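You operate a simulated robot arm through the tools that you are given. There is no shell and no other tool. Be economical: measure what you need, move in short steps, check, and stop when the job is done.

You run a simulated two-armed robot. Do the job below in one go: nothing can be reset, and whatever is moved stays where it is left.

TASK
Stop the loader and empty its dust cup into the blue jug.
Fine: stand the jug on the granule bin lid first; seat the cup again. Set down upright: blue drain jug, dust cup.

The check looks at the end state, three seconds after you hand in, the way a careful person would. Anything else that was tipped, shoved, dropped, spilled or broken makes it a failure. A push-on lid holds only when it is set on centred and level and pressed home; a screw cap is set on level and turned clockwise until tight.

THE ROBOT
Two 7-joint arms with three-finger grippers on one trunk, on a base that drives. Base frame: it is fixed to the floor where the robot stands at the start and does not move with it; the origin is under the middle of the robot, x ahead of it, y to its left, z up. Units: mm, rad, N and s.
The left shoulder is at the start at [70, 146, 1337], the right one opposite. With the tool pointing down near the work surface each hand reaches from about 100 to 340 mm from the robot's upright axis, wherever it stands, measured 20 degrees to its own side. Places, roughly: blender crank [100, 600, 1100]; blender outlet lever [200, 600, 1000]; cassette latch [-300, 1100, 1100]; doser emptying lever [-300, 1200, 1100]; doser rate dial [-100, 900, 1000]; doser test button [-100, 900, 1000]; dryer air damper [1300, -900, 1500]; dryer blower switch [1200, -1400, 1100]; dryer heat dial [1200, -1200, 1100]; dust cup seat [700, -200, 500]; feed isolator [1100, -1100, 1100]; lance air dial [300, 0, 600]; liner clamp [200, 200, 700]; loader changeover lever [800, -200, 1200]; loader switch [800, -100, 1100]; top of the granule bin lid [500, 400, 700]. Payload 2.2 kg a hand.
The tool frame of a hand sits at the grasp point between the pads (the TCP): z along the fingers, y along the line on which they close. The tips reach 28 mm beyond it. Largest opening 102 mm; the body of the gripper starts 71 mm behind the TCP.
Orientation is told as [roll, pitch, yaw] about the base's x, y, z axes, in that order, counted from this pose: with the fingers straight down and closing along the base's y, the tool's x points along the base's -x, its y along +y and its z along -z.

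THE INTERFACE
- The arms move only by the tool apply_moves. It takes "left_deltas", "right_deltas" or both (then of equal length, played together; a hand with none holds still); each is a list of rows, each an object (a shift or turn left out is 0, a gripper value left out holds the last) with "grip": the finger opening in mm, from 0 to 102; "slide": the shift along the tool's x, y, z in mm, a list of three; "dr": the turn, a rotation vector about the tool's x, y, z in rad, a list of three. In form: [{"grip": grip, "slide": [tx, ty, tz], "dr": [ax, ay, az]}, ...]. A call has 1 to 10 rows; each row shifts and turns the commanded pose from where the row before left it, along the tool's axes as they then stand. Rows are played at 5 a second. More than 50 mm and 0.15 rad between two rows, or a gripper value outside its range, and nothing of the call is played. Where a pose cannot be reached the arm comes as near as it can. A force on the tool above 40 N (or 10 N above the force at the start of the call, whichever is more), or a blocked arm, ends the call early, and 0.2 s more pass. Each finger halts on what it meets, pressing with about 24 N; the grip force reading is that of the motor and also rises with nothing between the fingers. The clock runs only during rows and for 0.2 s after the last one: add rows that do not move to give the fingers time. It gives the time, the measured TCP pose, the force on the tool (base axes), the opening and the grip force at its end, in the units of the frame above (readings bear some noise), with the torque about the TCP (base axes, N m) and any sound that the robot's microphone picked up, and new pictures: "pictures" is both (left out), scene, wrist or none (wrist: the cameras of the hands that moved).
- Cameras (640 x 400 px; columns grow to the right, rows downward): "scene" is now at [119.5, 11.6, 1538.8]; the picture's right is [0.21, -0.98, 0.00], its down [-0.80, -0.17, -0.57] and it looks along [0.56, 0.12, -0.82] (base axes); focal length 214 px, centre (320, 200). "left" rides on the left gripper at [72, 38, -86] in its tool frame; the picture's right is [-0.46, 0.89, 0.00], its down [-0.60, -0.32, -0.73] and it looks along [-0.65, -0.34, 0.68] (tool axes); focal length 256 px, centre (320, 200). "right" rides on the right gripper at [69, 44, -86] in its tool frame; the picture's right is [-0.53, 0.85, 0.00], its down [-0.58, -0.36, -0.73] and it looks along [-0.62, -0.39, 0.68] (tool axes); focal length 256 px, centre (320, 200). There is no depth. A picture from a camera that has moved, and an enlarged one, comes with that camera's place and axes in the base frame and with its lens.
- slide_trunk(by): slides the trunk up (or, below 0, down) by that many mm; the arms and the scene camera ride with it, the base frame stays. It gives what a move gives, with no picture.
- steer(legs): drives the robot by 1 to 6 legs, each [ahead, left, turn to the left] in mm, mm and rad, along the robot's own axes; the way and the turn of a leg run together, so that a leg with both is an arc; at most 1500 mm and 3.142 rad a leg. The arms and the cameras ride along, it lands a little off, and it stops where it bumps. It gives what a move gives, and a new picture of the scene camera.
- turn_head(pan, tilt): turns the head with the scene camera to pan (to the left, within 1.501 rad either way) and tilt (down, from -0.506 to 1.204), counted from straight ahead of the robot. It gives what a move gives, and a new picture of the scene camera.
- zoom(camera, box): a new picture of the part [left, top, right, bottom] of that camera's present view, enlarged. The clock stands still meanwhile.
- job_done(): hands the job in; it is judged then, once.

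Work in short steps. Places have to be worked out from the pictures, the camera data and where the tool is seen: move nearer, look again, correct. Check each grasp and each placing, and mend what went wrong. You have 120 turns and 260 pictures in all, those below and enlarged ones among them. Open the grippers and draw the arms clear of the work before you hand the job in, unless the task says otherwise; then end with one line.

The tools are called after "Request:" as a command line: name --argument value ..., lists and objects as JSON in quotes. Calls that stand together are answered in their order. apply_moves: Moves the arms, as the interface text tells. Its arguments: {"type":"object","properties":{"left_deltas":{"type":"array","items":{"type":"object","properties":{"grip":{"type":"number"},"slide":{"type":"array","items":{"type":"number"}},"dr":{"type":"array","items":{"type":"number"}}}}},"right_deltas":{"type":"array","items":{"type":"object","properties":{"grip":{"type":"number"},"slide":{"type":"array","items":{"type":"number"}},"dr":{"type":"array","items":{"type":"number"}}}}},"pictures":{"type":"string","enum":["both","scene","wrist","none"]}},"required":[]} The other tools are called the same way: slide_trunk (by) slides the trunk up or down; steer (legs) drives the base; turn_head (pan, tilt) turns the head that bears the scene camera; zoom (camera, box) takes an enlarged picture of a part of a camera's view; job_done () hands the job in.

At the start:

```text
clock: 0.0
left_position: [401.1, 98.0, 1262.5]
left_tool_rot: [0.0, -0.001, 0.0]
left_contact_force: [0.4, 0.6, -0.1]
left_wrist_torque: [-0.03, -0.01, -0.03]
left_finger_gap: 101.8
left_grasp_force: 0.0
right_position: [473.2, -257.5, 1225.7]
right_tool_rot: [0.0, -0.001, 0.0]
right_contact_force: [-0.3, 0.3, -0.1]
right_wrist_torque: [-0.01, 0.0, 0.01]
right_finger_gap: 102.1
right_grasp_force: 0.1
trunk travel left (down, up): [-875.0, 65.0]
robot x, y, heading: [0.5, -3.2, -0.004]
head pan, tilt: [0.211, 0.958]
```

scene: 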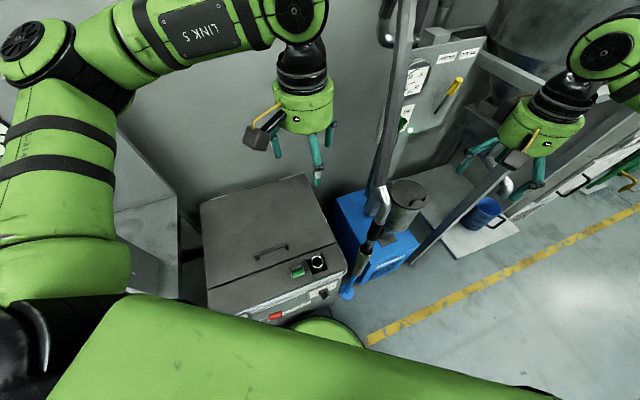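
right: 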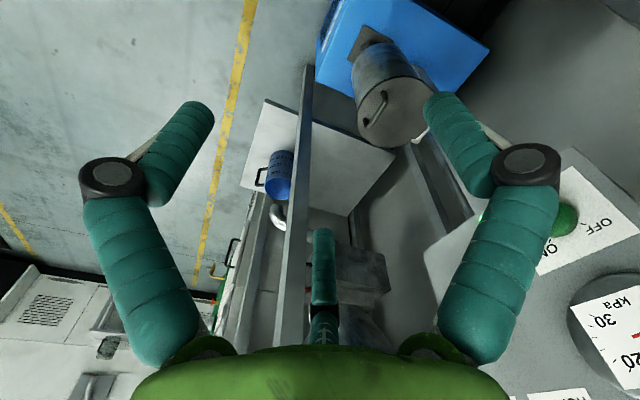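
left: 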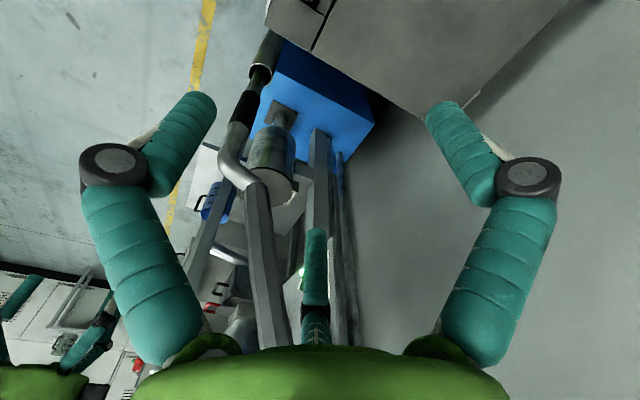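

The loader panel with its switch is at the upper right of the scene view, and the blue jug is on a white board. I zoom in on these and look around with the head.

Request:
zoom --camera "scene" --box '[340, 20, 540, 280]'

Request:
turn_head --pan -0.3 --tilt 0.6

Request:
turn_head --pan 0.7 --tilt 0.9

```text
1.54 times, centred on (440, 150) of scene
camera zoom: at [119.5, 11.6, 1538.8], right [0.21, -0.98, 0.0], down [-0.8, -0.17, -0.57], along [0.56, 0.12, -0.82], focal length 330 px, centre (135, 277)
```

zoom: 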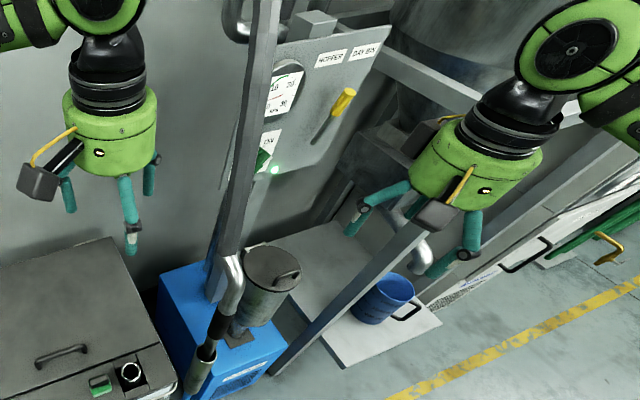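

```text
clock: 0.9
left_position: [402.1, 99.1, 1263.2]
left_tool_rot: [-0.001, -0.001, 0.0]
left_contact_force: [0.0, -0.2, 0.1]
left_wrist_torque: [0.02, -0.01, -0.02]
left_finger_gap: 101.7
left_grasp_force: 0.1
right_position: [473.9, -257.7, 1224.6]
right_tool_rot: [0.001, 0.001, 0.001]
right_contact_force: [0.4, 0.8, 0.0]
right_wrist_torque: [-0.03, 0.0, -0.02]
right_finger_gap: 102.0
right_grasp_force: 0.0
trunk travel left (down, up): [-875.0, 65.0]
robot x, y, heading: [4.6, -2.7, 0.001]
head pan, tilt: [-0.3, 0.6]
camera scene: at [133.3, -29.6, 1567.8], right [-0.29, -0.96, 0.0], down [-0.54, 0.17, -0.82], along [0.79, -0.24, -0.57], focal length 214 px, centre (320, 200)
```

scene: 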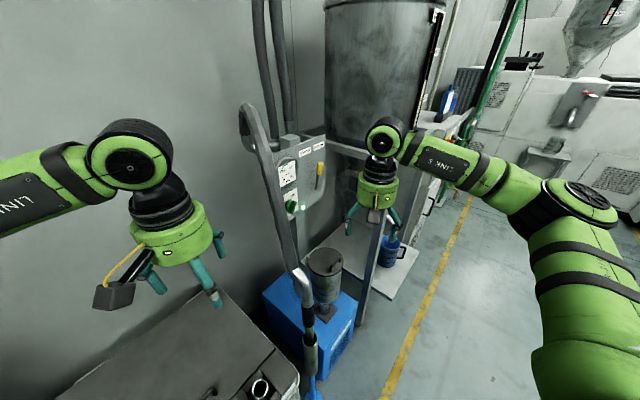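

```text
clock: 2.2
left_position: [402.1, 98.0, 1264.2]
left_tool_rot: [0.0, -0.001, 0.0]
left_contact_force: [-0.4, -0.1, 0.3]
left_wrist_torque: [0.02, 0.01, -0.02]
left_finger_gap: 102.0
left_grasp_force: 0.1
right_position: [473.2, -257.9, 1225.2]
right_tool_rot: [0.0, 0.001, -0.001]
right_contact_force: [-0.3, -1.1, 0.4]
right_wrist_torque: [0.03, 0.0, 0.0]
right_finger_gap: 102.1
right_grasp_force: 0.0
trunk travel left (down, up): [-875.0, 65.0]
robot x, y, heading: [0.8, 1.9, -0.002]
head pan, tilt: [0.7, 0.901]
camera scene: at [106.7, 45.0, 1543.1], right [0.64, -0.77, 0.0], down [-0.6, -0.5, -0.62], along [0.48, 0.4, -0.78], focal length 214 px, centre (320, 200)
```

scene: 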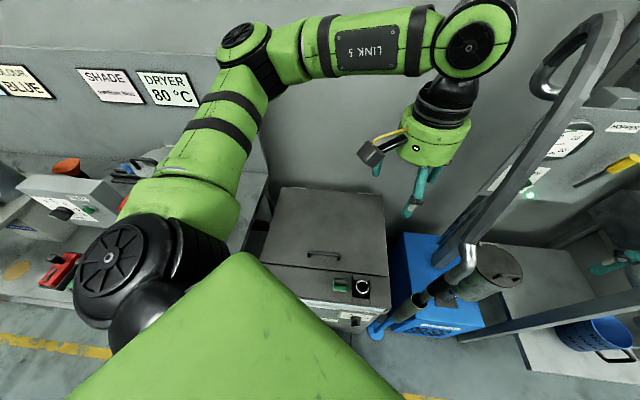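

I look straight at the loader, zoomed, to understand the cup, its holder and the switch.

Request:
turn_head --pan -0.35 --tilt 0.85

Request:
zoom --camera "scene" --box '[200, 60, 440, 210]'

Request:
zoom --camera "right" --box '[220, 0, 540, 220]'

Request:
zoom --camera "left" --box '[170, 20, 400, 350]'

```text
clock: 3.5
left_position: [401.5, 97.7, 1263.6]
left_tool_rot: [-0.001, -0.003, -0.001]
left_contact_force: [0.7, -0.5, 0.1]
left_wrist_torque: [-0.03, 0.0, 0.01]
left_finger_gap: 102.1
left_grasp_force: 0.2
right_position: [473.4, -258.3, 1224.4]
right_tool_rot: [0.002, 0.002, 0.002]
right_contact_force: [-0.6, -0.3, -1.0]
right_wrist_torque: [0.0, 0.01, -0.01]
right_finger_gap: 101.9
right_grasp_force: 0.0
trunk travel left (down, up): [-875.0, 65.0]
robot x, y, heading: [-0.7, -1.1, -0.0]
head pan, tilt: [-0.351, 0.85]
camera scene: at [122.4, -30.4, 1547.0], right [-0.34, -0.94, 0.0], down [-0.71, 0.26, -0.66], along [0.62, -0.23, -0.75], focal length 214 px, centre (320, 200)
```

scene: 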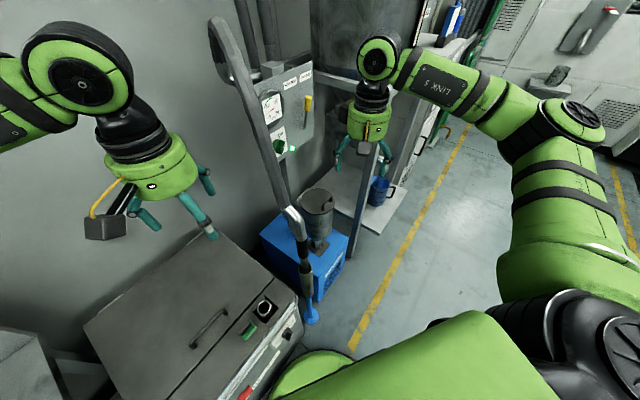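

```text
2.67 times, centred on (320, 135) of scene
camera zoom: at [122.4, -30.4, 1547.0], right [-0.34, -0.94, 0.0], down [-0.71, 0.26, -0.66], along [0.62, -0.23, -0.75], focal length 572 px, centre (320, 373)
```

zoom: 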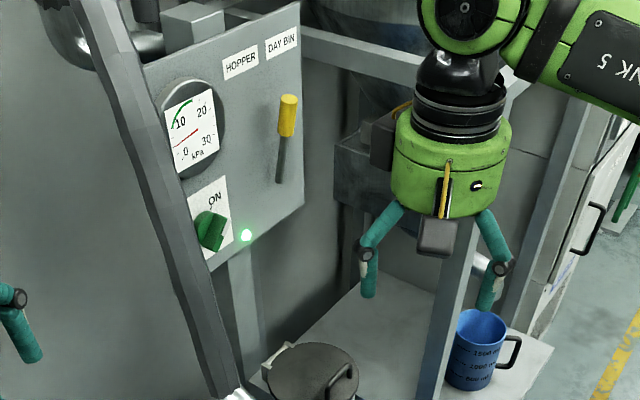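

```text
1.82 times, centred on (380, 110) of right
camera zoom: at [405.0, -214.8, 1311.0], right [0.53, 0.85, 0.0], down [0.58, -0.36, 0.73], along [0.62, -0.39, -0.68], focal length 465 px, centre (211, 364)
```

zoom: 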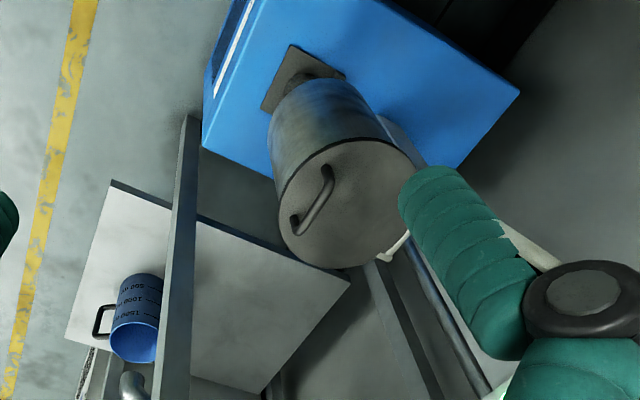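

```text
1.21 times, centred on (285, 185) of left
camera zoom: at [328.9, 137.2, 1350.5], right [0.46, 0.89, 0.0], down [0.6, -0.32, 0.73], along [0.65, -0.34, -0.68], focal length 310 px, centre (362, 218)
```

zoom: 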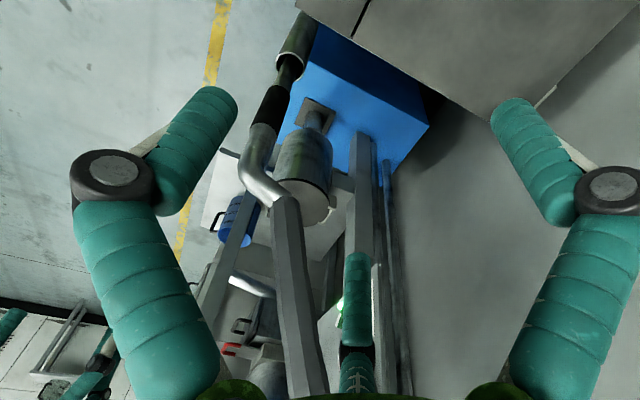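

The knob points to ON on a rotary plate. I look at the switch in the right wrist view and check the surroundings of the base.

Request:
zoom --camera "right" --box '[440, 140, 640, 400]'

Request:
turn_head --pan 0.1 --tilt 1.2

Request:
turn_head --pan -0.8 --tilt 0.8

```text
1.54 times, centred on (540, 270) of right
camera zoom: at [405.0, -214.8, 1311.0], right [0.53, 0.85, 0.0], down [0.58, -0.36, 0.73], along [0.62, -0.39, -0.68], focal length 394 px, centre (-18, 92)
```

zoom: 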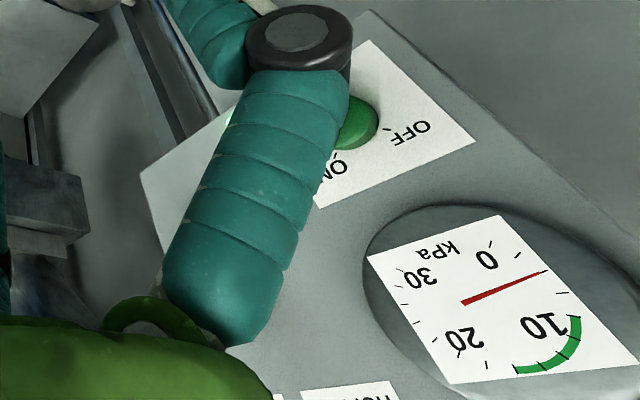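

```text
clock: 4.4
left_position: [401.5, 97.7, 1262.5]
left_tool_rot: [0.0, -0.002, 0.0]
left_contact_force: [-0.2, -0.9, -0.7]
left_wrist_torque: [-0.01, 0.0, 0.01]
left_finger_gap: 101.8
left_grasp_force: 0.1
right_position: [472.4, -257.4, 1224.6]
right_tool_rot: [0.001, -0.001, 0.002]
right_contact_force: [0.4, -0.1, 0.4]
right_wrist_torque: [0.0, 0.0, 0.0]
right_finger_gap: 101.9
right_grasp_force: 0.1
trunk travel left (down, up): [-875.0, 65.0]
robot x, y, heading: [0.2, 2.3, -0.003]
head pan, tilt: [0.099, 1.201]
camera scene: at [104.6, 1.9, 1523.3], right [0.1, -1.0, 0.0], down [-0.93, -0.09, -0.36], along [0.36, 0.04, -0.93], focal length 214 px, centre (320, 200)
```

scene: 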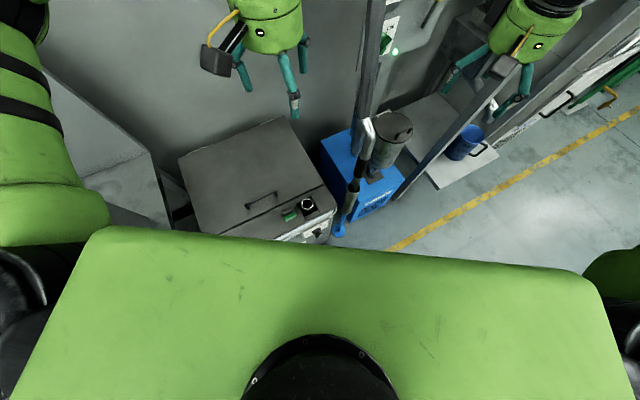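

```text
clock: 5.6
left_position: [402.3, 98.6, 1263.3]
left_tool_rot: [0.0, 0.0, -0.001]
left_contact_force: [-0.1, -0.3, -0.1]
left_wrist_torque: [0.03, 0.02, 0.01]
left_finger_gap: 102.0
left_grasp_force: 0.0
right_position: [473.3, -257.3, 1225.0]
right_tool_rot: [0.0, -0.001, 0.001]
right_contact_force: [0.7, -0.5, 0.1]
right_wrist_torque: [-0.01, -0.01, 0.02]
right_finger_gap: 101.9
right_grasp_force: 0.1
trunk travel left (down, up): [-875.0, 65.0]
robot x, y, heading: [-2.5, 1.4, 0.005]
head pan, tilt: [-0.799, 0.799]
camera scene: at [105.2, -61.3, 1551.0], right [-0.72, -0.7, 0.0], down [-0.5, 0.51, -0.7], along [0.49, -0.5, -0.72], focal length 214 px, centre (320, 200)
```

scene: 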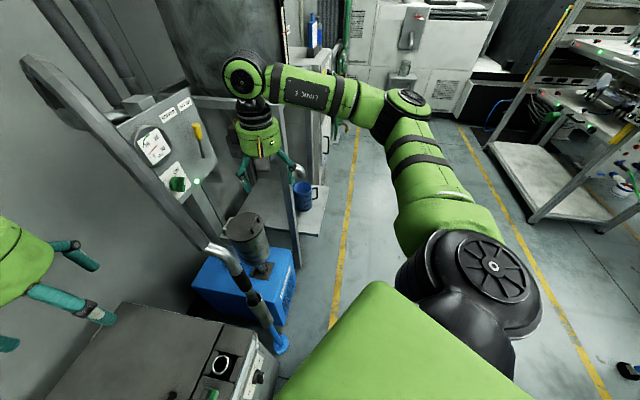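

I estimate the knob near (695,-111,1156) and the cyclone top near (640,-213,927). For a side view of the cyclone and cup, I back away, lower the trunk and look level.

Request:
steer --legs '[[-350, -350, 0]]'

Request:
slide_trunk --by -600

Request:
turn_head --pan 0.15 --tilt 0.35

```text
clock: 8.5
left_position: [54.8, -245.3, 1262.4]
left_tool_rot: [-0.003, 0.001, 0.001]
left_contact_force: [-0.2, 0.4, -0.6]
left_wrist_torque: [-0.01, 0.0, -0.01]
left_finger_gap: 102.2
left_grasp_force: 0.1
right_position: [127.2, -602.3, 1225.0]
right_tool_rot: [-0.001, 0.001, -0.001]
right_contact_force: [1.3, -0.3, 0.7]
right_wrist_torque: [-0.06, -0.01, 0.01]
right_finger_gap: 101.8
right_grasp_force: 0.0
trunk travel left (down, up): [-875.0, 65.0]
robot x, y, heading: [-348.5, -345.3, 0.004]
head pan, tilt: [-0.799, 0.799]
camera scene: at [-240.7, -405.2, 1550.9], right [-0.72, -0.7, 0.0], down [-0.5, 0.51, -0.7], along [0.49, -0.5, -0.72], focal length 214 px, centre (320, 200)
```

scene: 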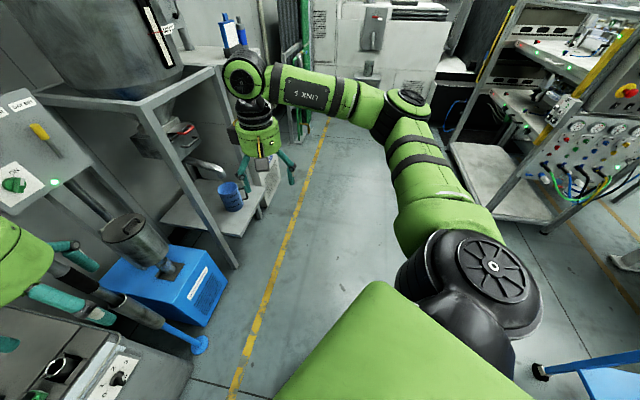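

```text
refused: -600 is not a number from -400 to 400
```

```text
clock: 9.7
left_position: [54.7, -246.7, 1264.2]
left_tool_rot: [0.0, -0.003, 0.002]
left_contact_force: [0.3, -0.1, 0.1]
left_wrist_torque: [0.03, -0.03, -0.02]
left_finger_gap: 102.1
left_grasp_force: 0.0
right_position: [126.0, -602.4, 1225.2]
right_tool_rot: [0.002, -0.001, 0.001]
right_contact_force: [0.4, 0.1, 0.1]
right_wrist_torque: [0.01, 0.02, 0.04]
right_finger_gap: 101.7
right_grasp_force: 0.1
trunk travel left (down, up): [-875.0, 65.0]
robot x, y, heading: [-348.6, -346.6, 0.004]
head pan, tilt: [0.15, 0.351]
camera scene: at [-206.3, -334.9, 1590.6], right [0.15, -0.99, 0.0], down [-0.34, -0.05, -0.94], along [0.93, 0.14, -0.34], focal length 214 px, centre (320, 200)
```

scene: 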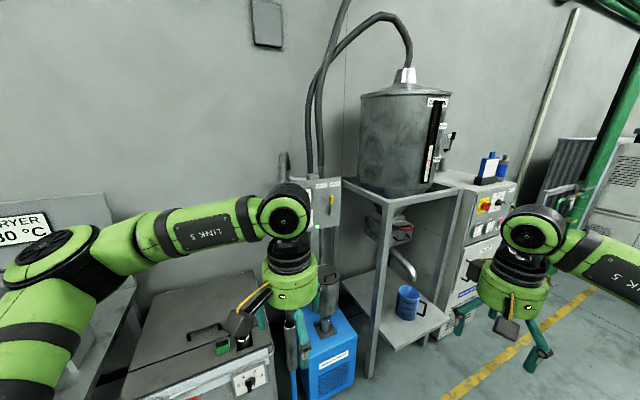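

The jug stands on the dryer-hopper frame's lower shelf under a bent pipe. I lower the trunk 400 and look again.

Request:
slide_trunk --by -400

Request:
turn_head --pan 0.1 --tilt 0.3

Request:
zoom --camera "scene" --box '[200, 80, 480, 300]'

```text
clock: 13.6
left_position: [54.6, -247.5, 861.5]
left_tool_rot: [0.001, -0.003, 0.001]
left_contact_force: [0.5, 0.1, -1.5]
left_wrist_torque: [0.0, 0.01, 0.01]
left_finger_gap: 102.0
left_grasp_force: 0.0
right_position: [126.7, -601.7, 824.7]
right_tool_rot: [-0.001, 0.0, 0.0]
right_contact_force: [-0.3, -0.4, -0.3]
right_wrist_torque: [0.01, -0.01, -0.02]
right_finger_gap: 102.0
right_grasp_force: 0.0
trunk travel left (down, up): [-475.0, 465.0]
robot x, y, heading: [-346.9, -344.9, -0.003]
head pan, tilt: [0.15, 0.351]
```

```text
clock: 14.2
left_position: [54.9, -246.2, 864.0]
left_tool_rot: [0.0, -0.002, 0.003]
left_contact_force: [0.6, -0.3, -0.1]
left_wrist_torque: [0.02, 0.01, 0.0]
left_finger_gap: 102.0
left_grasp_force: 0.0
right_position: [126.9, -602.9, 825.2]
right_tool_rot: [-0.001, -0.002, 0.0]
right_contact_force: [0.5, -0.2, -0.2]
right_wrist_torque: [-0.03, 0.01, -0.04]
right_finger_gap: 101.9
right_grasp_force: 0.1
trunk travel left (down, up): [-475.0, 465.0]
robot x, y, heading: [-348.6, -346.4, -0.001]
head pan, tilt: [0.099, 0.3]
camera scene: at [-205.8, -339.6, 1195.3], right [0.1, -0.99, 0.0], down [-0.29, -0.03, -0.96], along [0.95, 0.1, -0.3], focal length 214 px, centre (320, 200)
```

scene: 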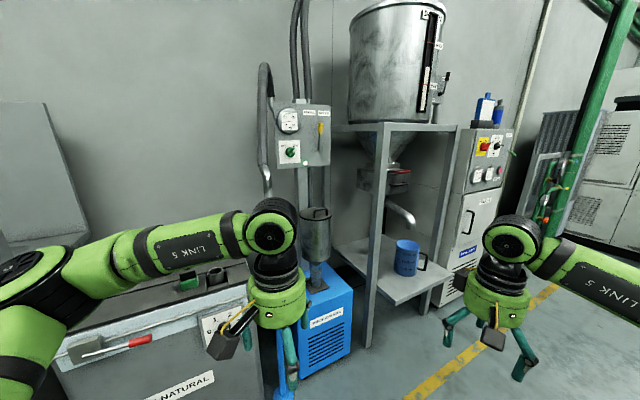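

```text
1.82 times, centred on (340, 190) of scene
camera zoom: at [-205.8, -339.6, 1195.3], right [0.1, -0.99, 0.0], down [-0.29, -0.03, -0.96], along [0.95, 0.1, -0.3], focal length 390 px, centre (284, 218)
```

zoom: 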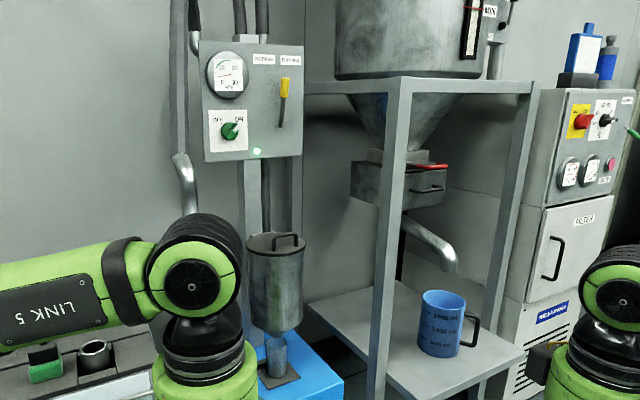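

From several views: the lance post stands at about (490,-92), its beam leaning to (645,-35,1430). The canister axis is about (716,-226), top z≈837, with a small dust cup under it. The knob is near (770,-111,1110), ON up-right and OFF up-left. I retract both arms, raise the trunk a bit, and then drive in.

Request:
apply_moves --left_deltas '[{"slide": [50, 0, 0]}, {"slide": [50, 0, 0]}, {"slide": [50, 0, 0]}]' --right_deltas '[{"slide": [50, 0, 0]}, {"slide": [50, 0, 0]}, {"slide": [50, 0, 0]}]' --pictures "none"

Request:
slide_trunk --by 200

Request:
steer --legs '[[478, -135, 0], [0, 0, 0.5]]'

```text
clock: 15.0
left_position: [-97.2, -246.3, 863.2]
left_tool_rot: [0.002, -0.004, 0.003]
left_contact_force: [0.2, -0.3, -0.3]
left_wrist_torque: [0.01, 0.0, 0.0]
left_finger_gap: 101.7
left_grasp_force: 0.0
right_position: [-26.9, -604.2, 825.3]
right_tool_rot: [-0.001, -0.002, -0.002]
right_contact_force: [-0.3, 0.2, -0.5]
right_wrist_torque: [0.04, -0.08, -0.01]
right_finger_gap: 101.8
right_grasp_force: 0.1
trunk travel left (down, up): [-475.0, 465.0]
robot x, y, heading: [-349.0, -346.3, 0.003]
head pan, tilt: [0.099, 0.3]
```

```text
clock: 17.2
left_position: [-97.1, -245.4, 1062.0]
left_tool_rot: [-0.001, -0.001, 0.002]
left_contact_force: [0.1, 0.7, -0.1]
left_wrist_torque: [0.01, -0.03, 0.01]
left_finger_gap: 101.9
left_grasp_force: 0.0
right_position: [-24.5, -603.4, 1025.6]
right_tool_rot: [0.0, 0.002, 0.0]
right_contact_force: [-0.6, 0.5, 1.2]
right_wrist_torque: [-0.03, -0.01, -0.02]
right_finger_gap: 101.8
right_grasp_force: 0.0
trunk travel left (down, up): [-675.0, 265.0]
robot x, y, heading: [-347.0, -339.7, -0.003]
head pan, tilt: [0.099, 0.3]
```

```text
clock: 21.5
left_position: [298.7, -270.7, 1062.4]
left_tool_rot: [0.001, -0.003, 0.508]
left_contact_force: [-0.5, 0.1, 0.4]
left_wrist_torque: [0.03, 0.03, -0.01]
left_finger_gap: 102.1
left_grasp_force: 0.0
right_position: [535.1, -547.9, 1025.3]
right_tool_rot: [0.001, 0.001, 0.509]
right_contact_force: [-0.6, 0.0, -0.2]
right_wrist_torque: [0.02, 0.01, 0.01]
right_finger_gap: 102.2
right_grasp_force: 0.0
trunk travel left (down, up): [-675.0, 265.0]
robot x, y, heading: [126.5, -479.1, 0.508]
head pan, tilt: [0.099, 0.3]
camera scene: at [247.5, -406.1, 1395.4], right [0.57, -0.82, 0.0], down [-0.24, -0.17, -0.96], along [0.78, 0.55, -0.3], focal length 214 px, centre (320, 200)
```

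scene: 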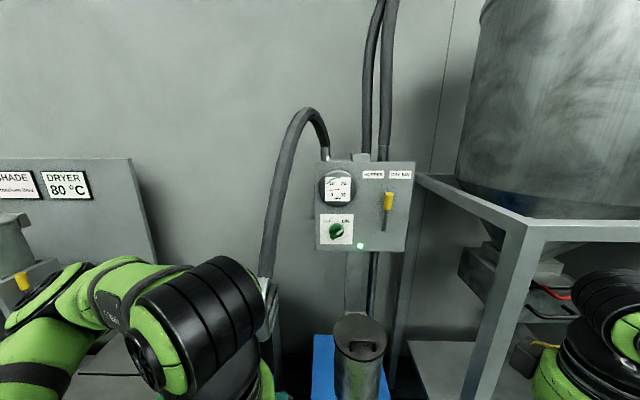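

Now the view is frontal: the panel faces about heading 0.61, with the knob ~744 mm ahead of the axis. I turn the base a bit more left and pitch the right hand to point forward.

Request:
steer --legs '[[0, 0, 0.1]]'

Request:
apply_moves --right_deltas '[{"slide": [-25, 0, -5], "dr": [0, -0.15, 0]}, {"slide": [-25, 0, -5], "dr": [0, -0.15, 0]}, {"slide": [-25, 0, -5], "dr": [0, -0.15, 0]}, {"slide": [-20, 0, 0], "dr": [0, -0.15, 0]}, {"slide": [-20, 0, 0], "dr": [0, -0.15, 0]}, {"slide": [-10, 0, 10], "dr": [0, -0.15, 0]}, {"slide": [-10, 0, 10], "dr": [0, -0.15, 0]}, {"slide": [-10, 0, 10], "dr": [0, -0.15, 0]}, {"slide": [-10, 0, 10], "dr": [0, -0.15, 0]}, {"slide": [-10, 0, 10], "dr": [0, -0.15, 0], "grip": 60}]'

```text
clock: 22.4
left_position: [277.2, -255.0, 1063.3]
left_tool_rot: [0.0, -0.002, 0.609]
left_contact_force: [-0.5, 0.2, 0.7]
left_wrist_torque: [-0.01, 0.02, 0.02]
left_finger_gap: 102.1
left_grasp_force: 0.0
right_position: [540.9, -508.0, 1025.7]
right_tool_rot: [0.0, -0.002, 0.608]
right_contact_force: [0.0, 0.2, -0.3]
right_wrist_torque: [-0.01, -0.02, 0.01]
right_finger_gap: 101.8
right_grasp_force: 0.1
trunk travel left (down, up): [-675.0, 265.0]
robot x, y, heading: [127.3, -482.0, 0.61]
head pan, tilt: [0.099, 0.3]
camera scene: at [239.5, -395.0, 1395.4], right [0.65, -0.76, 0.0], down [-0.22, -0.19, -0.96], along [0.72, 0.62, -0.3], focal length 214 px, centre (320, 200)
```

scene: 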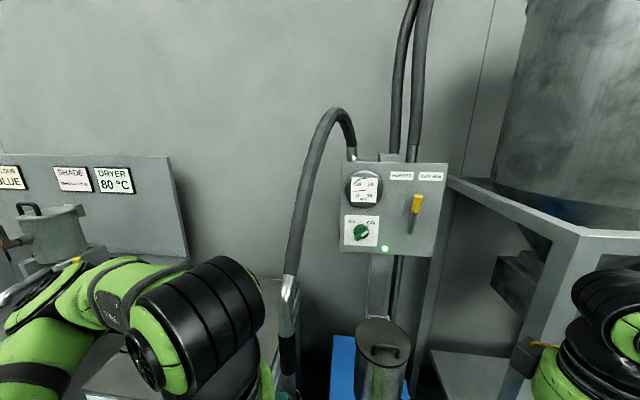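

```text
clock: 24.6
left_position: [277.5, -255.9, 1063.0]
left_tool_rot: [-0.001, 0.0, 0.609]
left_contact_force: [0.2, 0.6, -0.7]
left_wrist_torque: [-0.03, 0.04, -0.03]
left_finger_gap: 102.1
left_grasp_force: 0.1
right_position: [698.1, -403.6, 1089.5]
right_tool_rot: [0.001, -1.35, 0.609]
right_contact_force: [0.7, 1.0, -0.2]
right_wrist_torque: [0.01, -0.01, 0.01]
right_finger_gap: 59.9
right_grasp_force: 0.1
right hand out of reach, approached as far as the arm can: row 6, 7, 8, 10
trunk travel left (down, up): [-675.0, 265.0]
robot x, y, heading: [129.9, -478.1, 0.611]
head pan, tilt: [0.099, 0.3]
camera scene: at [238.9, -394.3, 1395.4], right [0.65, -0.76, 0.0], down [-0.22, -0.19, -0.96], along [0.73, 0.62, -0.3], focal length 214 px, centre (320, 200)
camera right: at [591.9, -425.1, 1041.2], right [-0.39, 0.76, 0.52], down [-0.27, -0.64, 0.72], along [0.88, 0.14, 0.45], focal length 256 px, centre (320, 200)
```

scene: 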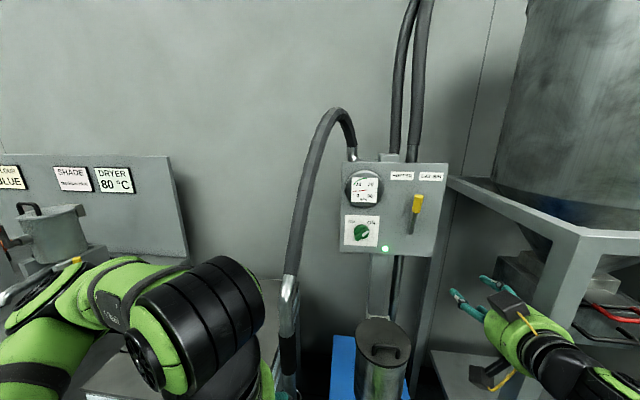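
right: 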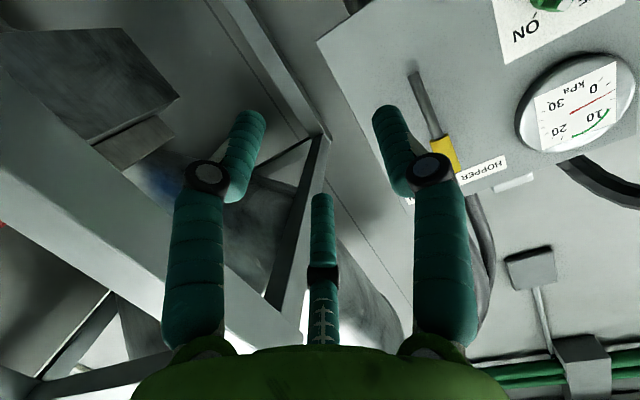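

The hand stopped at the edge of its reach at ~508 mm ahead. I try a bit further forward to learn the reach limit.

Request:
apply_moves --right_deltas '[{"slide": [0, 0, 30], "dr": [0, -0.1, 0]}, {"slide": [0, 0, 30], "dr": [0, -0.12, 0]}, {"slide": [0, 0, 30]}, {"slide": [0, 0, 30]}]' --pictures "none"

```text
clock: 25.6
left_position: [277.2, -256.1, 1063.4]
left_tool_rot: [-0.001, -0.001, 0.609]
left_contact_force: [0.3, 0.1, -0.4]
left_wrist_torque: [0.03, -0.01, -0.02]
left_finger_gap: 102.2
left_grasp_force: 0.0
right_position: [730.7, -387.1, 1077.8]
right_tool_rot: [-0.002, -1.347, 0.609]
right_contact_force: [0.0, 1.0, 0.0]
right_wrist_torque: [-0.01, 0.01, -0.01]
right_finger_gap: 60.1
right_grasp_force: 0.0
right hand out of reach, approached as far as the arm can: row 1, 2, 4
trunk travel left (down, up): [-675.0, 265.0]
robot x, y, heading: [127.3, -481.8, 0.604]
head pan, tilt: [0.099, 0.3]
```

It seems limited by wrist pitch. I retract, lower the trunk 150, and try the level pitch again.

Request:
apply_moves --right_deltas '[{"slide": [0, 0, -50]}, {"slide": [0, 0, -50]}]' --pictures "none"

Request:
slide_trunk --by -150

Request:
apply_moves --right_deltas '[{"slide": [-40, 0, 0], "dr": [0, -0.1, 0]}, {"slide": [-40, 0, 0], "dr": [0, -0.12, 0]}, {"slide": [-40, 0, 0]}, {"slide": [-30, 0, 30]}, {"slide": [0, 0, 30]}, {"slide": [0, 0, 30]}]' --pictures "none"

```text
clock: 26.2
left_position: [276.5, -254.7, 1063.4]
left_tool_rot: [-0.001, -0.001, 0.609]
left_contact_force: [0.9, -0.4, 0.8]
left_wrist_torque: [-0.02, 0.02, 0.01]
left_finger_gap: 102.0
left_grasp_force: 0.0
right_position: [704.5, -428.4, 1105.6]
right_tool_rot: [0.005, -1.349, 0.606]
right_contact_force: [0.1, -0.2, -0.5]
right_wrist_torque: [0.0, 0.0, 0.02]
right_finger_gap: 60.1
right_grasp_force: 0.1
right hand out of reach, approached as far as the arm can: row 1, 2
trunk travel left (down, up): [-675.0, 265.0]
robot x, y, heading: [126.9, -485.6, 0.614]
head pan, tilt: [0.099, 0.3]
```

```text
clock: 28.0
left_position: [278.3, -254.8, 911.6]
left_tool_rot: [0.001, -0.002, 0.607]
left_contact_force: [-0.4, 0.6, -0.4]
left_wrist_torque: [0.01, -0.06, -0.02]
left_finger_gap: 101.8
left_grasp_force: 0.1
right_position: [704.0, -428.1, 956.3]
right_tool_rot: [-0.001, -1.35, 0.61]
right_contact_force: [0.1, 0.8, 0.0]
right_wrist_torque: [-0.01, -0.01, 0.0]
right_finger_gap: 60.0
right_grasp_force: 0.0
trunk travel left (down, up): [-525.0, 415.0]
robot x, y, heading: [128.5, -484.0, 0.606]
head pan, tilt: [0.099, 0.3]
```

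```text
clock: 29.4
left_position: [277.7, -254.3, 912.5]
left_tool_rot: [-0.001, 0.0, 0.61]
left_contact_force: [0.2, -0.4, 0.2]
left_wrist_torque: [-0.03, 0.02, 0.0]
left_finger_gap: 102.0
left_grasp_force: 0.1
right_position: [791.0, -368.4, 1105.6]
right_tool_rot: [-0.203, -1.567, 0.81]
right_contact_force: [0.6, -0.3, -0.5]
right_wrist_torque: [0.02, -0.03, -0.02]
right_finger_gap: 59.6
right_grasp_force: 0.0
trunk travel left (down, up): [-525.0, 415.0]
robot x, y, heading: [130.1, -484.4, 0.604]
head pan, tilt: [0.099, 0.3]
```

The pose is level now at (791,-368,1105); the knob is ~131 mm further ahead and ~227 mm left. I slide left and look.

Request:
apply_moves --right_deltas '[{"slide": [0, 45, 0]}, {"slide": [0, 45, 0]}, {"slide": [0, 45, 0]}, {"slide": [0, 45, 0]}, {"slide": [0, 45, 0]}]'

```text
clock: 30.6
left_position: [276.4, -253.8, 913.2]
left_tool_rot: [-0.001, -0.002, 0.608]
left_contact_force: [-0.4, 0.3, -0.3]
left_wrist_torque: [-0.03, -0.07, -0.01]
left_finger_gap: 102.1
left_grasp_force: 0.1
right_position: [657.8, -184.0, 1107.9]
right_tool_rot: [-0.757, -1.569, 1.364]
right_contact_force: [-0.9, -0.6, 0.0]
right_wrist_torque: [-0.02, 0.0, -0.03]
right_finger_gap: 59.9
right_grasp_force: 0.0
trunk travel left (down, up): [-525.0, 415.0]
robot x, y, heading: [129.5, -476.7, 0.611]
head pan, tilt: [0.099, 0.3]
camera scene: at [237.9, -392.5, 1245.3], right [0.65, -0.76, 0.0], down [-0.22, -0.19, -0.96], along [0.73, 0.62, -0.3], focal length 214 px, centre (320, 200)
camera right: at [561.7, -198.3, 1038.5], right [-0.48, 0.69, 0.53], down [-0.39, -0.72, 0.58], along [0.78, 0.07, 0.62], focal length 256 px, centre (320, 200)
```

scene: 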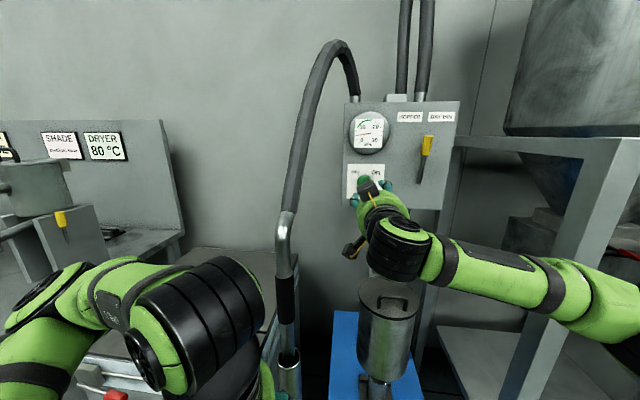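
right: 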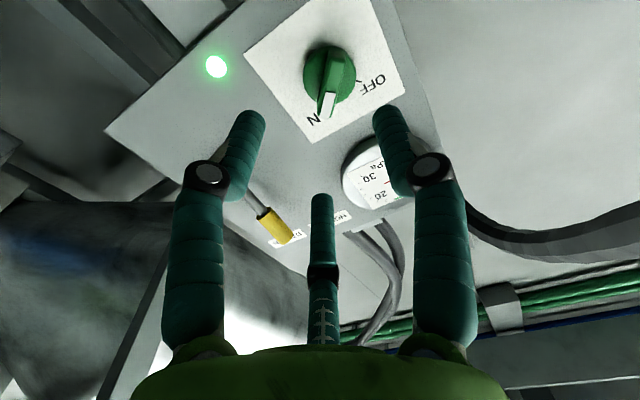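

The knob bar points at ON (45° right); OFF is 45° left. Knob front lies ~125 mm ahead, centred. I roll the gripper +45° to straddle the bar and advance partway.

Request:
apply_moves --right_deltas '[{"dr": [0, 0, 0.13]}, {"dr": [0, 0, 0.13]}, {"dr": [0, 0, 0.13]}, {"dr": [0, 0, 0.13]}, {"dr": [0, 0, 0.13]}, {"dr": [0, 0, 0.13]}, {"slide": [-4, 2, 25]}, {"slide": [0, 0, 25]}, {"slide": [0, 0, 20]}]'

Request:
zoom --camera "scene" --box '[320, 90, 480, 220]'

```text
clock: 32.6
left_position: [277.3, -254.8, 912.8]
left_tool_rot: [0.0, -0.003, 0.612]
left_contact_force: [-0.9, 0.4, 0.0]
left_wrist_torque: [-0.03, 0.0, 0.01]
left_finger_gap: 101.9
left_grasp_force: 0.0
right_position: [719.2, -145.0, 1109.4]
right_tool_rot: [1.57, -0.79, -0.959]
right_contact_force: [-0.2, 0.8, 0.5]
right_wrist_torque: [-0.01, -0.02, 0.03]
right_finger_gap: 59.6
right_grasp_force: 0.1
trunk travel left (down, up): [-525.0, 415.0]
robot x, y, heading: [127.3, -479.8, 0.605]
head pan, tilt: [0.099, 0.3]
camera scene: at [239.4, -393.9, 1245.3], right [0.65, -0.76, 0.0], down [-0.22, -0.19, -0.96], along [0.72, 0.62, -0.3], focal length 214 px, centre (320, 200)
camera right: at [603.3, -129.6, 1091.3], right [-0.13, 0.19, 0.97], down [-0.22, -0.96, 0.15], along [0.97, -0.19, 0.16], focal length 256 px, centre (320, 200)
```

scene: 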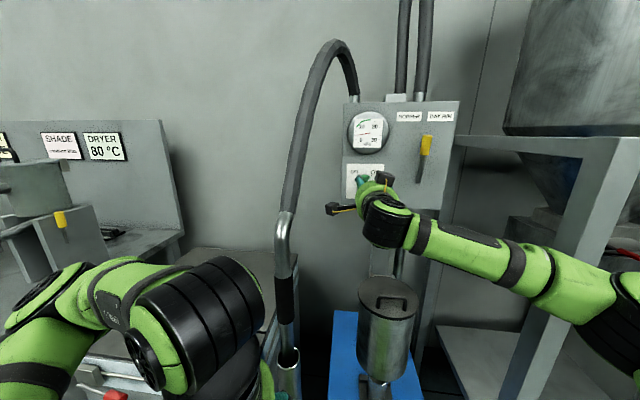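
right: 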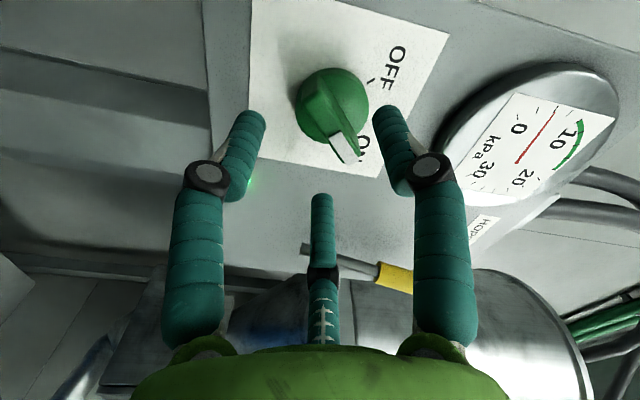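

```text
3.08 times, centred on (400, 155) of scene
camera zoom: at [239.4, -393.9, 1245.3], right [0.65, -0.76, 0.0], down [-0.22, -0.19, -0.96], along [0.72, 0.62, -0.3], focal length 660 px, centre (74, 338)
```

zoom: 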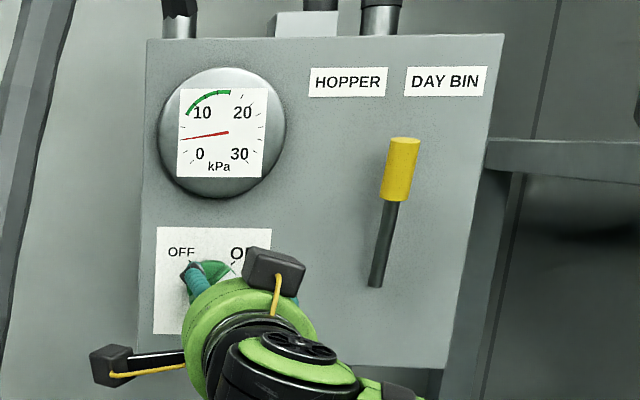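

The knob bar sits about 7 mm toward +y in the tool frame and ~50 mm ahead. I shift, advance 34 mm and close gently.

Request:
apply_moves --right_deltas '[{"slide": [3, 7, 10]}, {"slide": [0, 0, 12]}, {"slide": [0, 0, 12]}]' --pictures "wrist"

```text
clock: 33.4
left_position: [277.1, -254.3, 912.5]
left_tool_rot: [0.001, -0.001, 0.611]
left_contact_force: [-0.3, -0.3, 0.9]
left_wrist_torque: [-0.02, 0.02, -0.01]
left_finger_gap: 102.2
left_grasp_force: 0.1
right_position: [742.6, -120.1, 1111.7]
right_tool_rot: [1.565, -0.791, -0.959]
right_contact_force: [0.3, -0.4, 0.1]
right_wrist_torque: [0.01, 0.02, -0.06]
right_finger_gap: 60.0
right_grasp_force: 0.0
trunk travel left (down, up): [-525.0, 415.0]
robot x, y, heading: [129.6, -478.7, 0.613]
head pan, tilt: [0.099, 0.3]
camera right: at [627.1, -104.6, 1093.7], right [-0.13, 0.19, 0.97], down [-0.22, -0.96, 0.15], along [0.97, -0.19, 0.16], focal length 256 px, centre (320, 200)
```

right: 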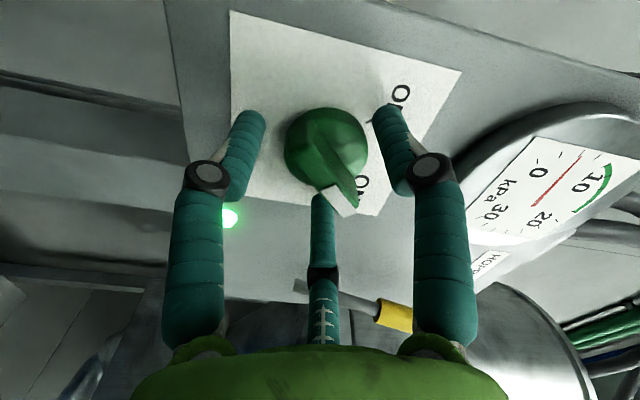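

The bar now lies between the fingertips. I go 8 mm deeper and close.

Request:
apply_moves --right_deltas '[{"slide": [0, 2, 8]}, {"grip": 30}, {"grip": 0}, {"grip": 0}, {"grip": 0}]' --pictures "wrist"

```text
clock: 34.6
left_position: [274.8, -257.3, 913.7]
left_tool_rot: [0.0, -0.003, 0.611]
left_contact_force: [0.4, 0.5, -1.1]
left_wrist_torque: [-0.01, -0.01, -0.01]
left_finger_gap: 102.0
left_grasp_force: 0.1
right_position: [745.3, -117.3, 1115.4]
right_tool_rot: [1.571, -0.791, -0.96]
right_contact_force: [-12.8, -14.4, -7.5]
right_wrist_torque: [-0.36, 0.08, -0.29]
right_finger_gap: 43.4
right_grasp_force: 45.2
trunk travel left (down, up): [-525.0, 415.0]
robot x, y, heading: [129.0, -482.5, 0.611]
head pan, tilt: [0.099, 0.3]
camera right: at [630.2, -101.9, 1096.6], right [-0.13, 0.18, 0.97], down [-0.22, -0.96, 0.15], along [0.97, -0.19, 0.16], focal length 256 px, centre (320, 200)
```

right: 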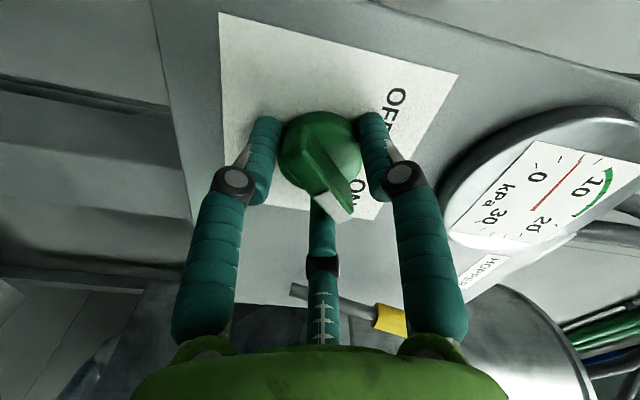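

The fingers grip the knob's round body (43 mm). I turn counter-clockwise with that grip.

Request:
apply_moves --right_deltas '[{"dr": [0, 0, -0.14]}, {"dr": [0, 0, -0.14]}, {"dr": [0, 0, -0.14]}, {"dr": [0, 0, -0.14]}, {"dr": [0, 0, -0.14]}, {"dr": [0, 0, -0.14]}]' --pictures "wrist"

```text
clock: 36.0
left_position: [275.4, -256.8, 913.3]
left_tool_rot: [0.0, -0.003, 0.609]
left_contact_force: [0.5, 0.7, 0.2]
left_wrist_torque: [-0.02, 0.0, -0.02]
left_finger_gap: 101.8
left_grasp_force: 0.1
right_position: [747.2, -115.5, 1115.7]
right_tool_rot: [-1.572, -1.506, 2.183]
right_contact_force: [-12.3, -13.6, -9.0]
right_wrist_torque: [-0.61, 0.88, -0.27]
right_finger_gap: 43.5
right_grasp_force: 44.8
trunk travel left (down, up): [-525.0, 415.0]
robot x, y, heading: [124.7, -481.1, 0.611]
head pan, tilt: [0.099, 0.3]
camera right: at [653.6, -134.7, 1043.4], right [-0.5, 0.72, 0.48], down [-0.41, -0.69, 0.6], along [0.76, 0.1, 0.64], focal length 256 px, centre (320, 200)
```

right: 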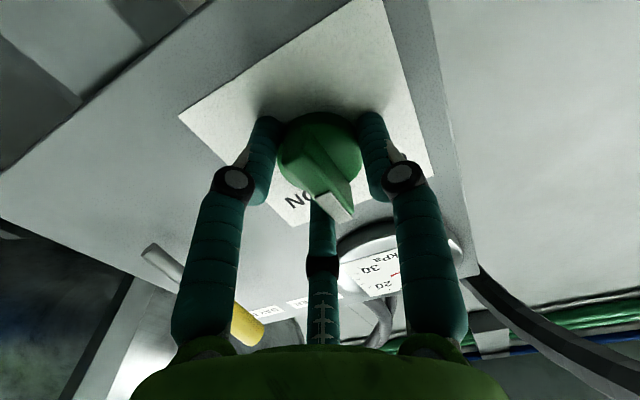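

The knob is turning with the hand. I continue to OFF.

Request:
apply_moves --right_deltas '[{"dr": [0, 0, -0.14]}, {"dr": [0, 0, -0.14]}, {"dr": [0, 0, -0.14]}, {"dr": [0, 0, -0.14]}, {"dr": [0, 0, -0.14]}, {"dr": [0, 0, -0.1]}]' --pictures "both"

```text
clock: 37.4
left_position: [275.1, -257.1, 913.0]
left_tool_rot: [-0.001, -0.002, 0.61]
left_contact_force: [-1.0, -0.4, 0.1]
left_wrist_torque: [0.01, -0.03, 0.02]
left_finger_gap: 101.9
left_grasp_force: 0.1
right_position: [746.4, -116.8, 1116.9]
right_tool_rot: [-1.57, -0.712, 2.181]
right_contact_force: [-16.2, -16.6, -13.3]
right_wrist_torque: [0.74, 1.03, -0.54]
right_finger_gap: 43.6
right_grasp_force: 44.8
trunk travel left (down, up): [-525.0, 415.0]
robot x, y, heading: [130.9, -482.4, 0.608]
head pan, tilt: [0.099, 0.3]
camera scene: at [237.0, -397.1, 1245.7], right [0.65, -0.76, 0.0], down [-0.22, -0.19, -0.96], along [0.73, 0.62, -0.29], focal length 214 px, centre (320, 200)
camera right: at [689.2, -186.4, 1037.1], right [-0.55, 0.78, -0.29], down [-0.71, -0.26, 0.65], along [0.44, 0.57, 0.7], focal length 256 px, centre (320, 200)
```

scene: 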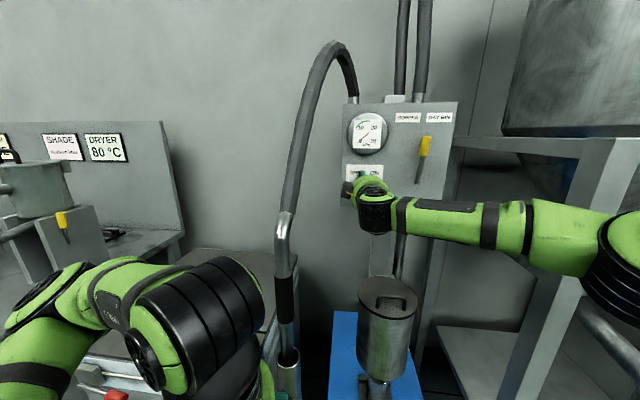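
right: 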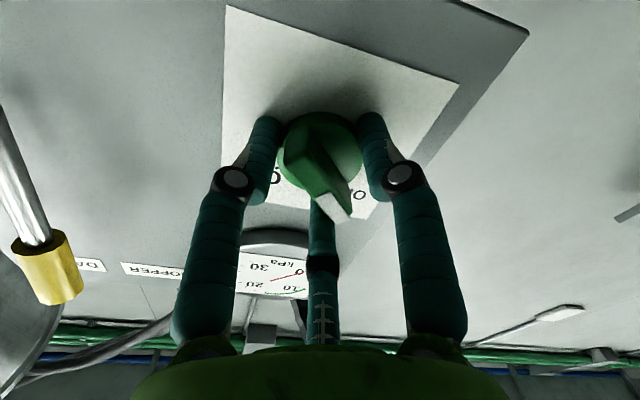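

The gauge needle has dropped to 0. I release and draw back to check the lamp and the pointer.

Request:
apply_moves --right_deltas '[{"grip": 70}, {"grip": 70}, {"slide": [0, 0, -30]}, {"slide": [0, 0, -40]}, {"slide": [0, 0, -40]}]' --pictures "wrist"

Request:
zoom --camera "scene" --box '[320, 90, 480, 220]'

```text
clock: 38.6
left_position: [277.5, -255.4, 913.5]
left_tool_rot: [-0.001, -0.003, 0.609]
left_contact_force: [-0.6, -0.4, 0.5]
left_wrist_torque: [0.01, -0.02, 0.02]
left_finger_gap: 102.0
left_grasp_force: 0.1
right_position: [659.0, -177.7, 1116.5]
right_tool_rot: [-1.571, -0.713, 2.181]
right_contact_force: [-0.5, -0.8, -0.3]
right_wrist_torque: [-0.03, 0.01, 0.02]
right_finger_gap: 70.1
right_grasp_force: 0.1
trunk travel left (down, up): [-525.0, 415.0]
robot x, y, heading: [126.9, -477.3, 0.608]
head pan, tilt: [0.099, 0.3]
camera right: at [603.3, -247.2, 1037.9], right [-0.55, 0.78, -0.29], down [-0.71, -0.26, 0.65], along [0.44, 0.57, 0.7], focal length 256 px, centre (320, 200)
```

right: 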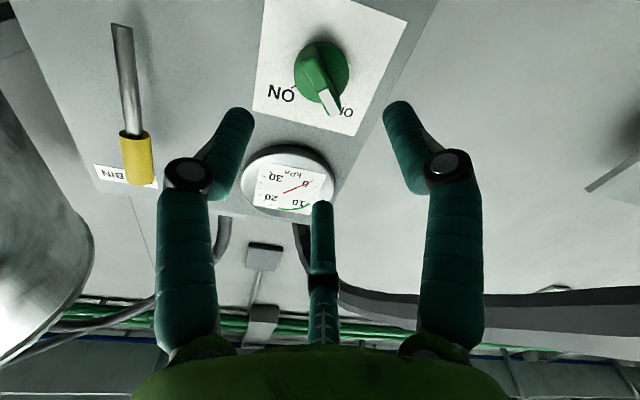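

```text
3.08 times, centred on (400, 155) of scene
camera zoom: at [238.3, -394.9, 1245.5], right [0.65, -0.76, 0.0], down [-0.22, -0.19, -0.96], along [0.73, 0.62, -0.29], focal length 660 px, centre (74, 338)
```

zoom: 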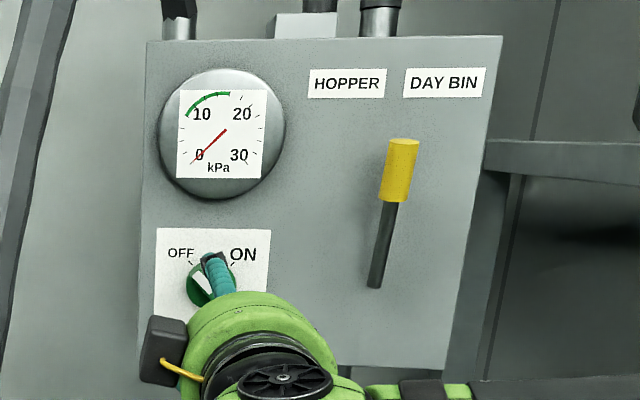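

The pointer is at OFF, the gauge at 0 and the lamp is out. I straighten the roll, retract the right hand, then lower the trunk to inspect the dust cup and jug.

Request:
apply_moves --right_deltas '[{"slide": [0, 0, -40], "dr": [0, 0, 0.14]}, {"slide": [0, 0, -40], "dr": [0, 0, 0.14]}, {"slide": [0, 0, -40], "dr": [0, 0, 0.14]}, {"slide": [0, 0, -30], "dr": [0, 0, 0.14]}, {"slide": [0, 0, -20], "dr": [0, 0, 0.14]}, {"slide": [0, 0, 0], "dr": [0, 0, 0.155]}, {"slide": [0, -40, 0]}, {"slide": [0, -40, 0]}, {"slide": [0, -40, 0]}, {"slide": [0, -40, 0]}]' --pictures "none"

Request:
slide_trunk --by -400

Request:
turn_head --pan -0.2 --tilt 0.4

```text
refused: row 6 steps farther than a row can; nothing moved
```

```text
clock: 40.8
left_position: [276.5, -254.7, 683.9]
left_tool_rot: [0.001, -0.004, 0.612]
left_contact_force: [-0.3, 0.6, -0.1]
left_wrist_torque: [0.01, -0.03, 0.02]
left_finger_gap: 102.0
left_grasp_force: 0.1
right_position: [661.0, -177.7, 906.6]
right_tool_rot: [-1.627, -0.713, 2.216]
right_contact_force: [-2.4, 1.7, 8.1]
right_wrist_torque: [-0.42, 0.14, -0.12]
right_finger_gap: 68.6
right_grasp_force: 0.0
trunk travel left (down, up): [-297.0, 643.0]
robot x, y, heading: [128.5, -480.8, 0.609]
head pan, tilt: [0.099, 0.3]
stopped: the force on the tool passed its limit at 59 N (the readings are from after the stop); the commanded pose is now the measured one
```

```text
clock: 41.6
left_position: [275.9, -254.6, 686.2]
left_tool_rot: [-0.001, -0.003, 0.61]
left_contact_force: [0.2, 0.1, -0.2]
left_wrist_torque: [0.02, -0.02, -0.04]
left_finger_gap: 102.1
left_grasp_force: 0.0
right_position: [659.5, -177.9, 907.7]
right_tool_rot: [-1.626, -0.712, 2.213]
right_contact_force: [-0.3, 3.8, 12.0]
right_wrist_torque: [-0.68, 0.18, -0.15]
right_finger_gap: 68.8
right_grasp_force: 0.0
trunk travel left (down, up): [-297.0, 643.0]
robot x, y, heading: [127.3, -478.9, 0.607]
head pan, tilt: [-0.201, 0.4]
camera scene: at [251.8, -418.2, 1008.8], right [0.4, -0.92, 0.0], down [-0.36, -0.15, -0.92], along [0.85, 0.37, -0.39], focal length 214 px, centre (320, 200)
```

scene: 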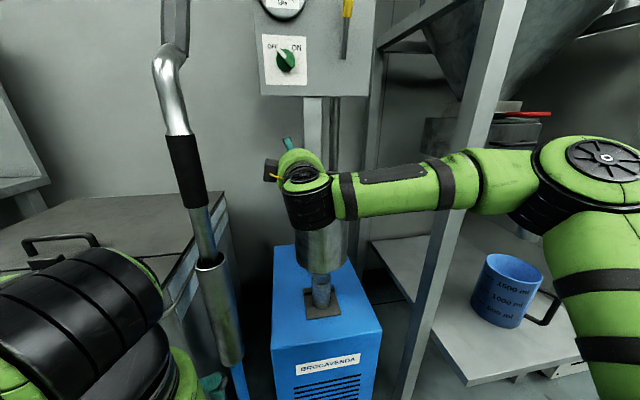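

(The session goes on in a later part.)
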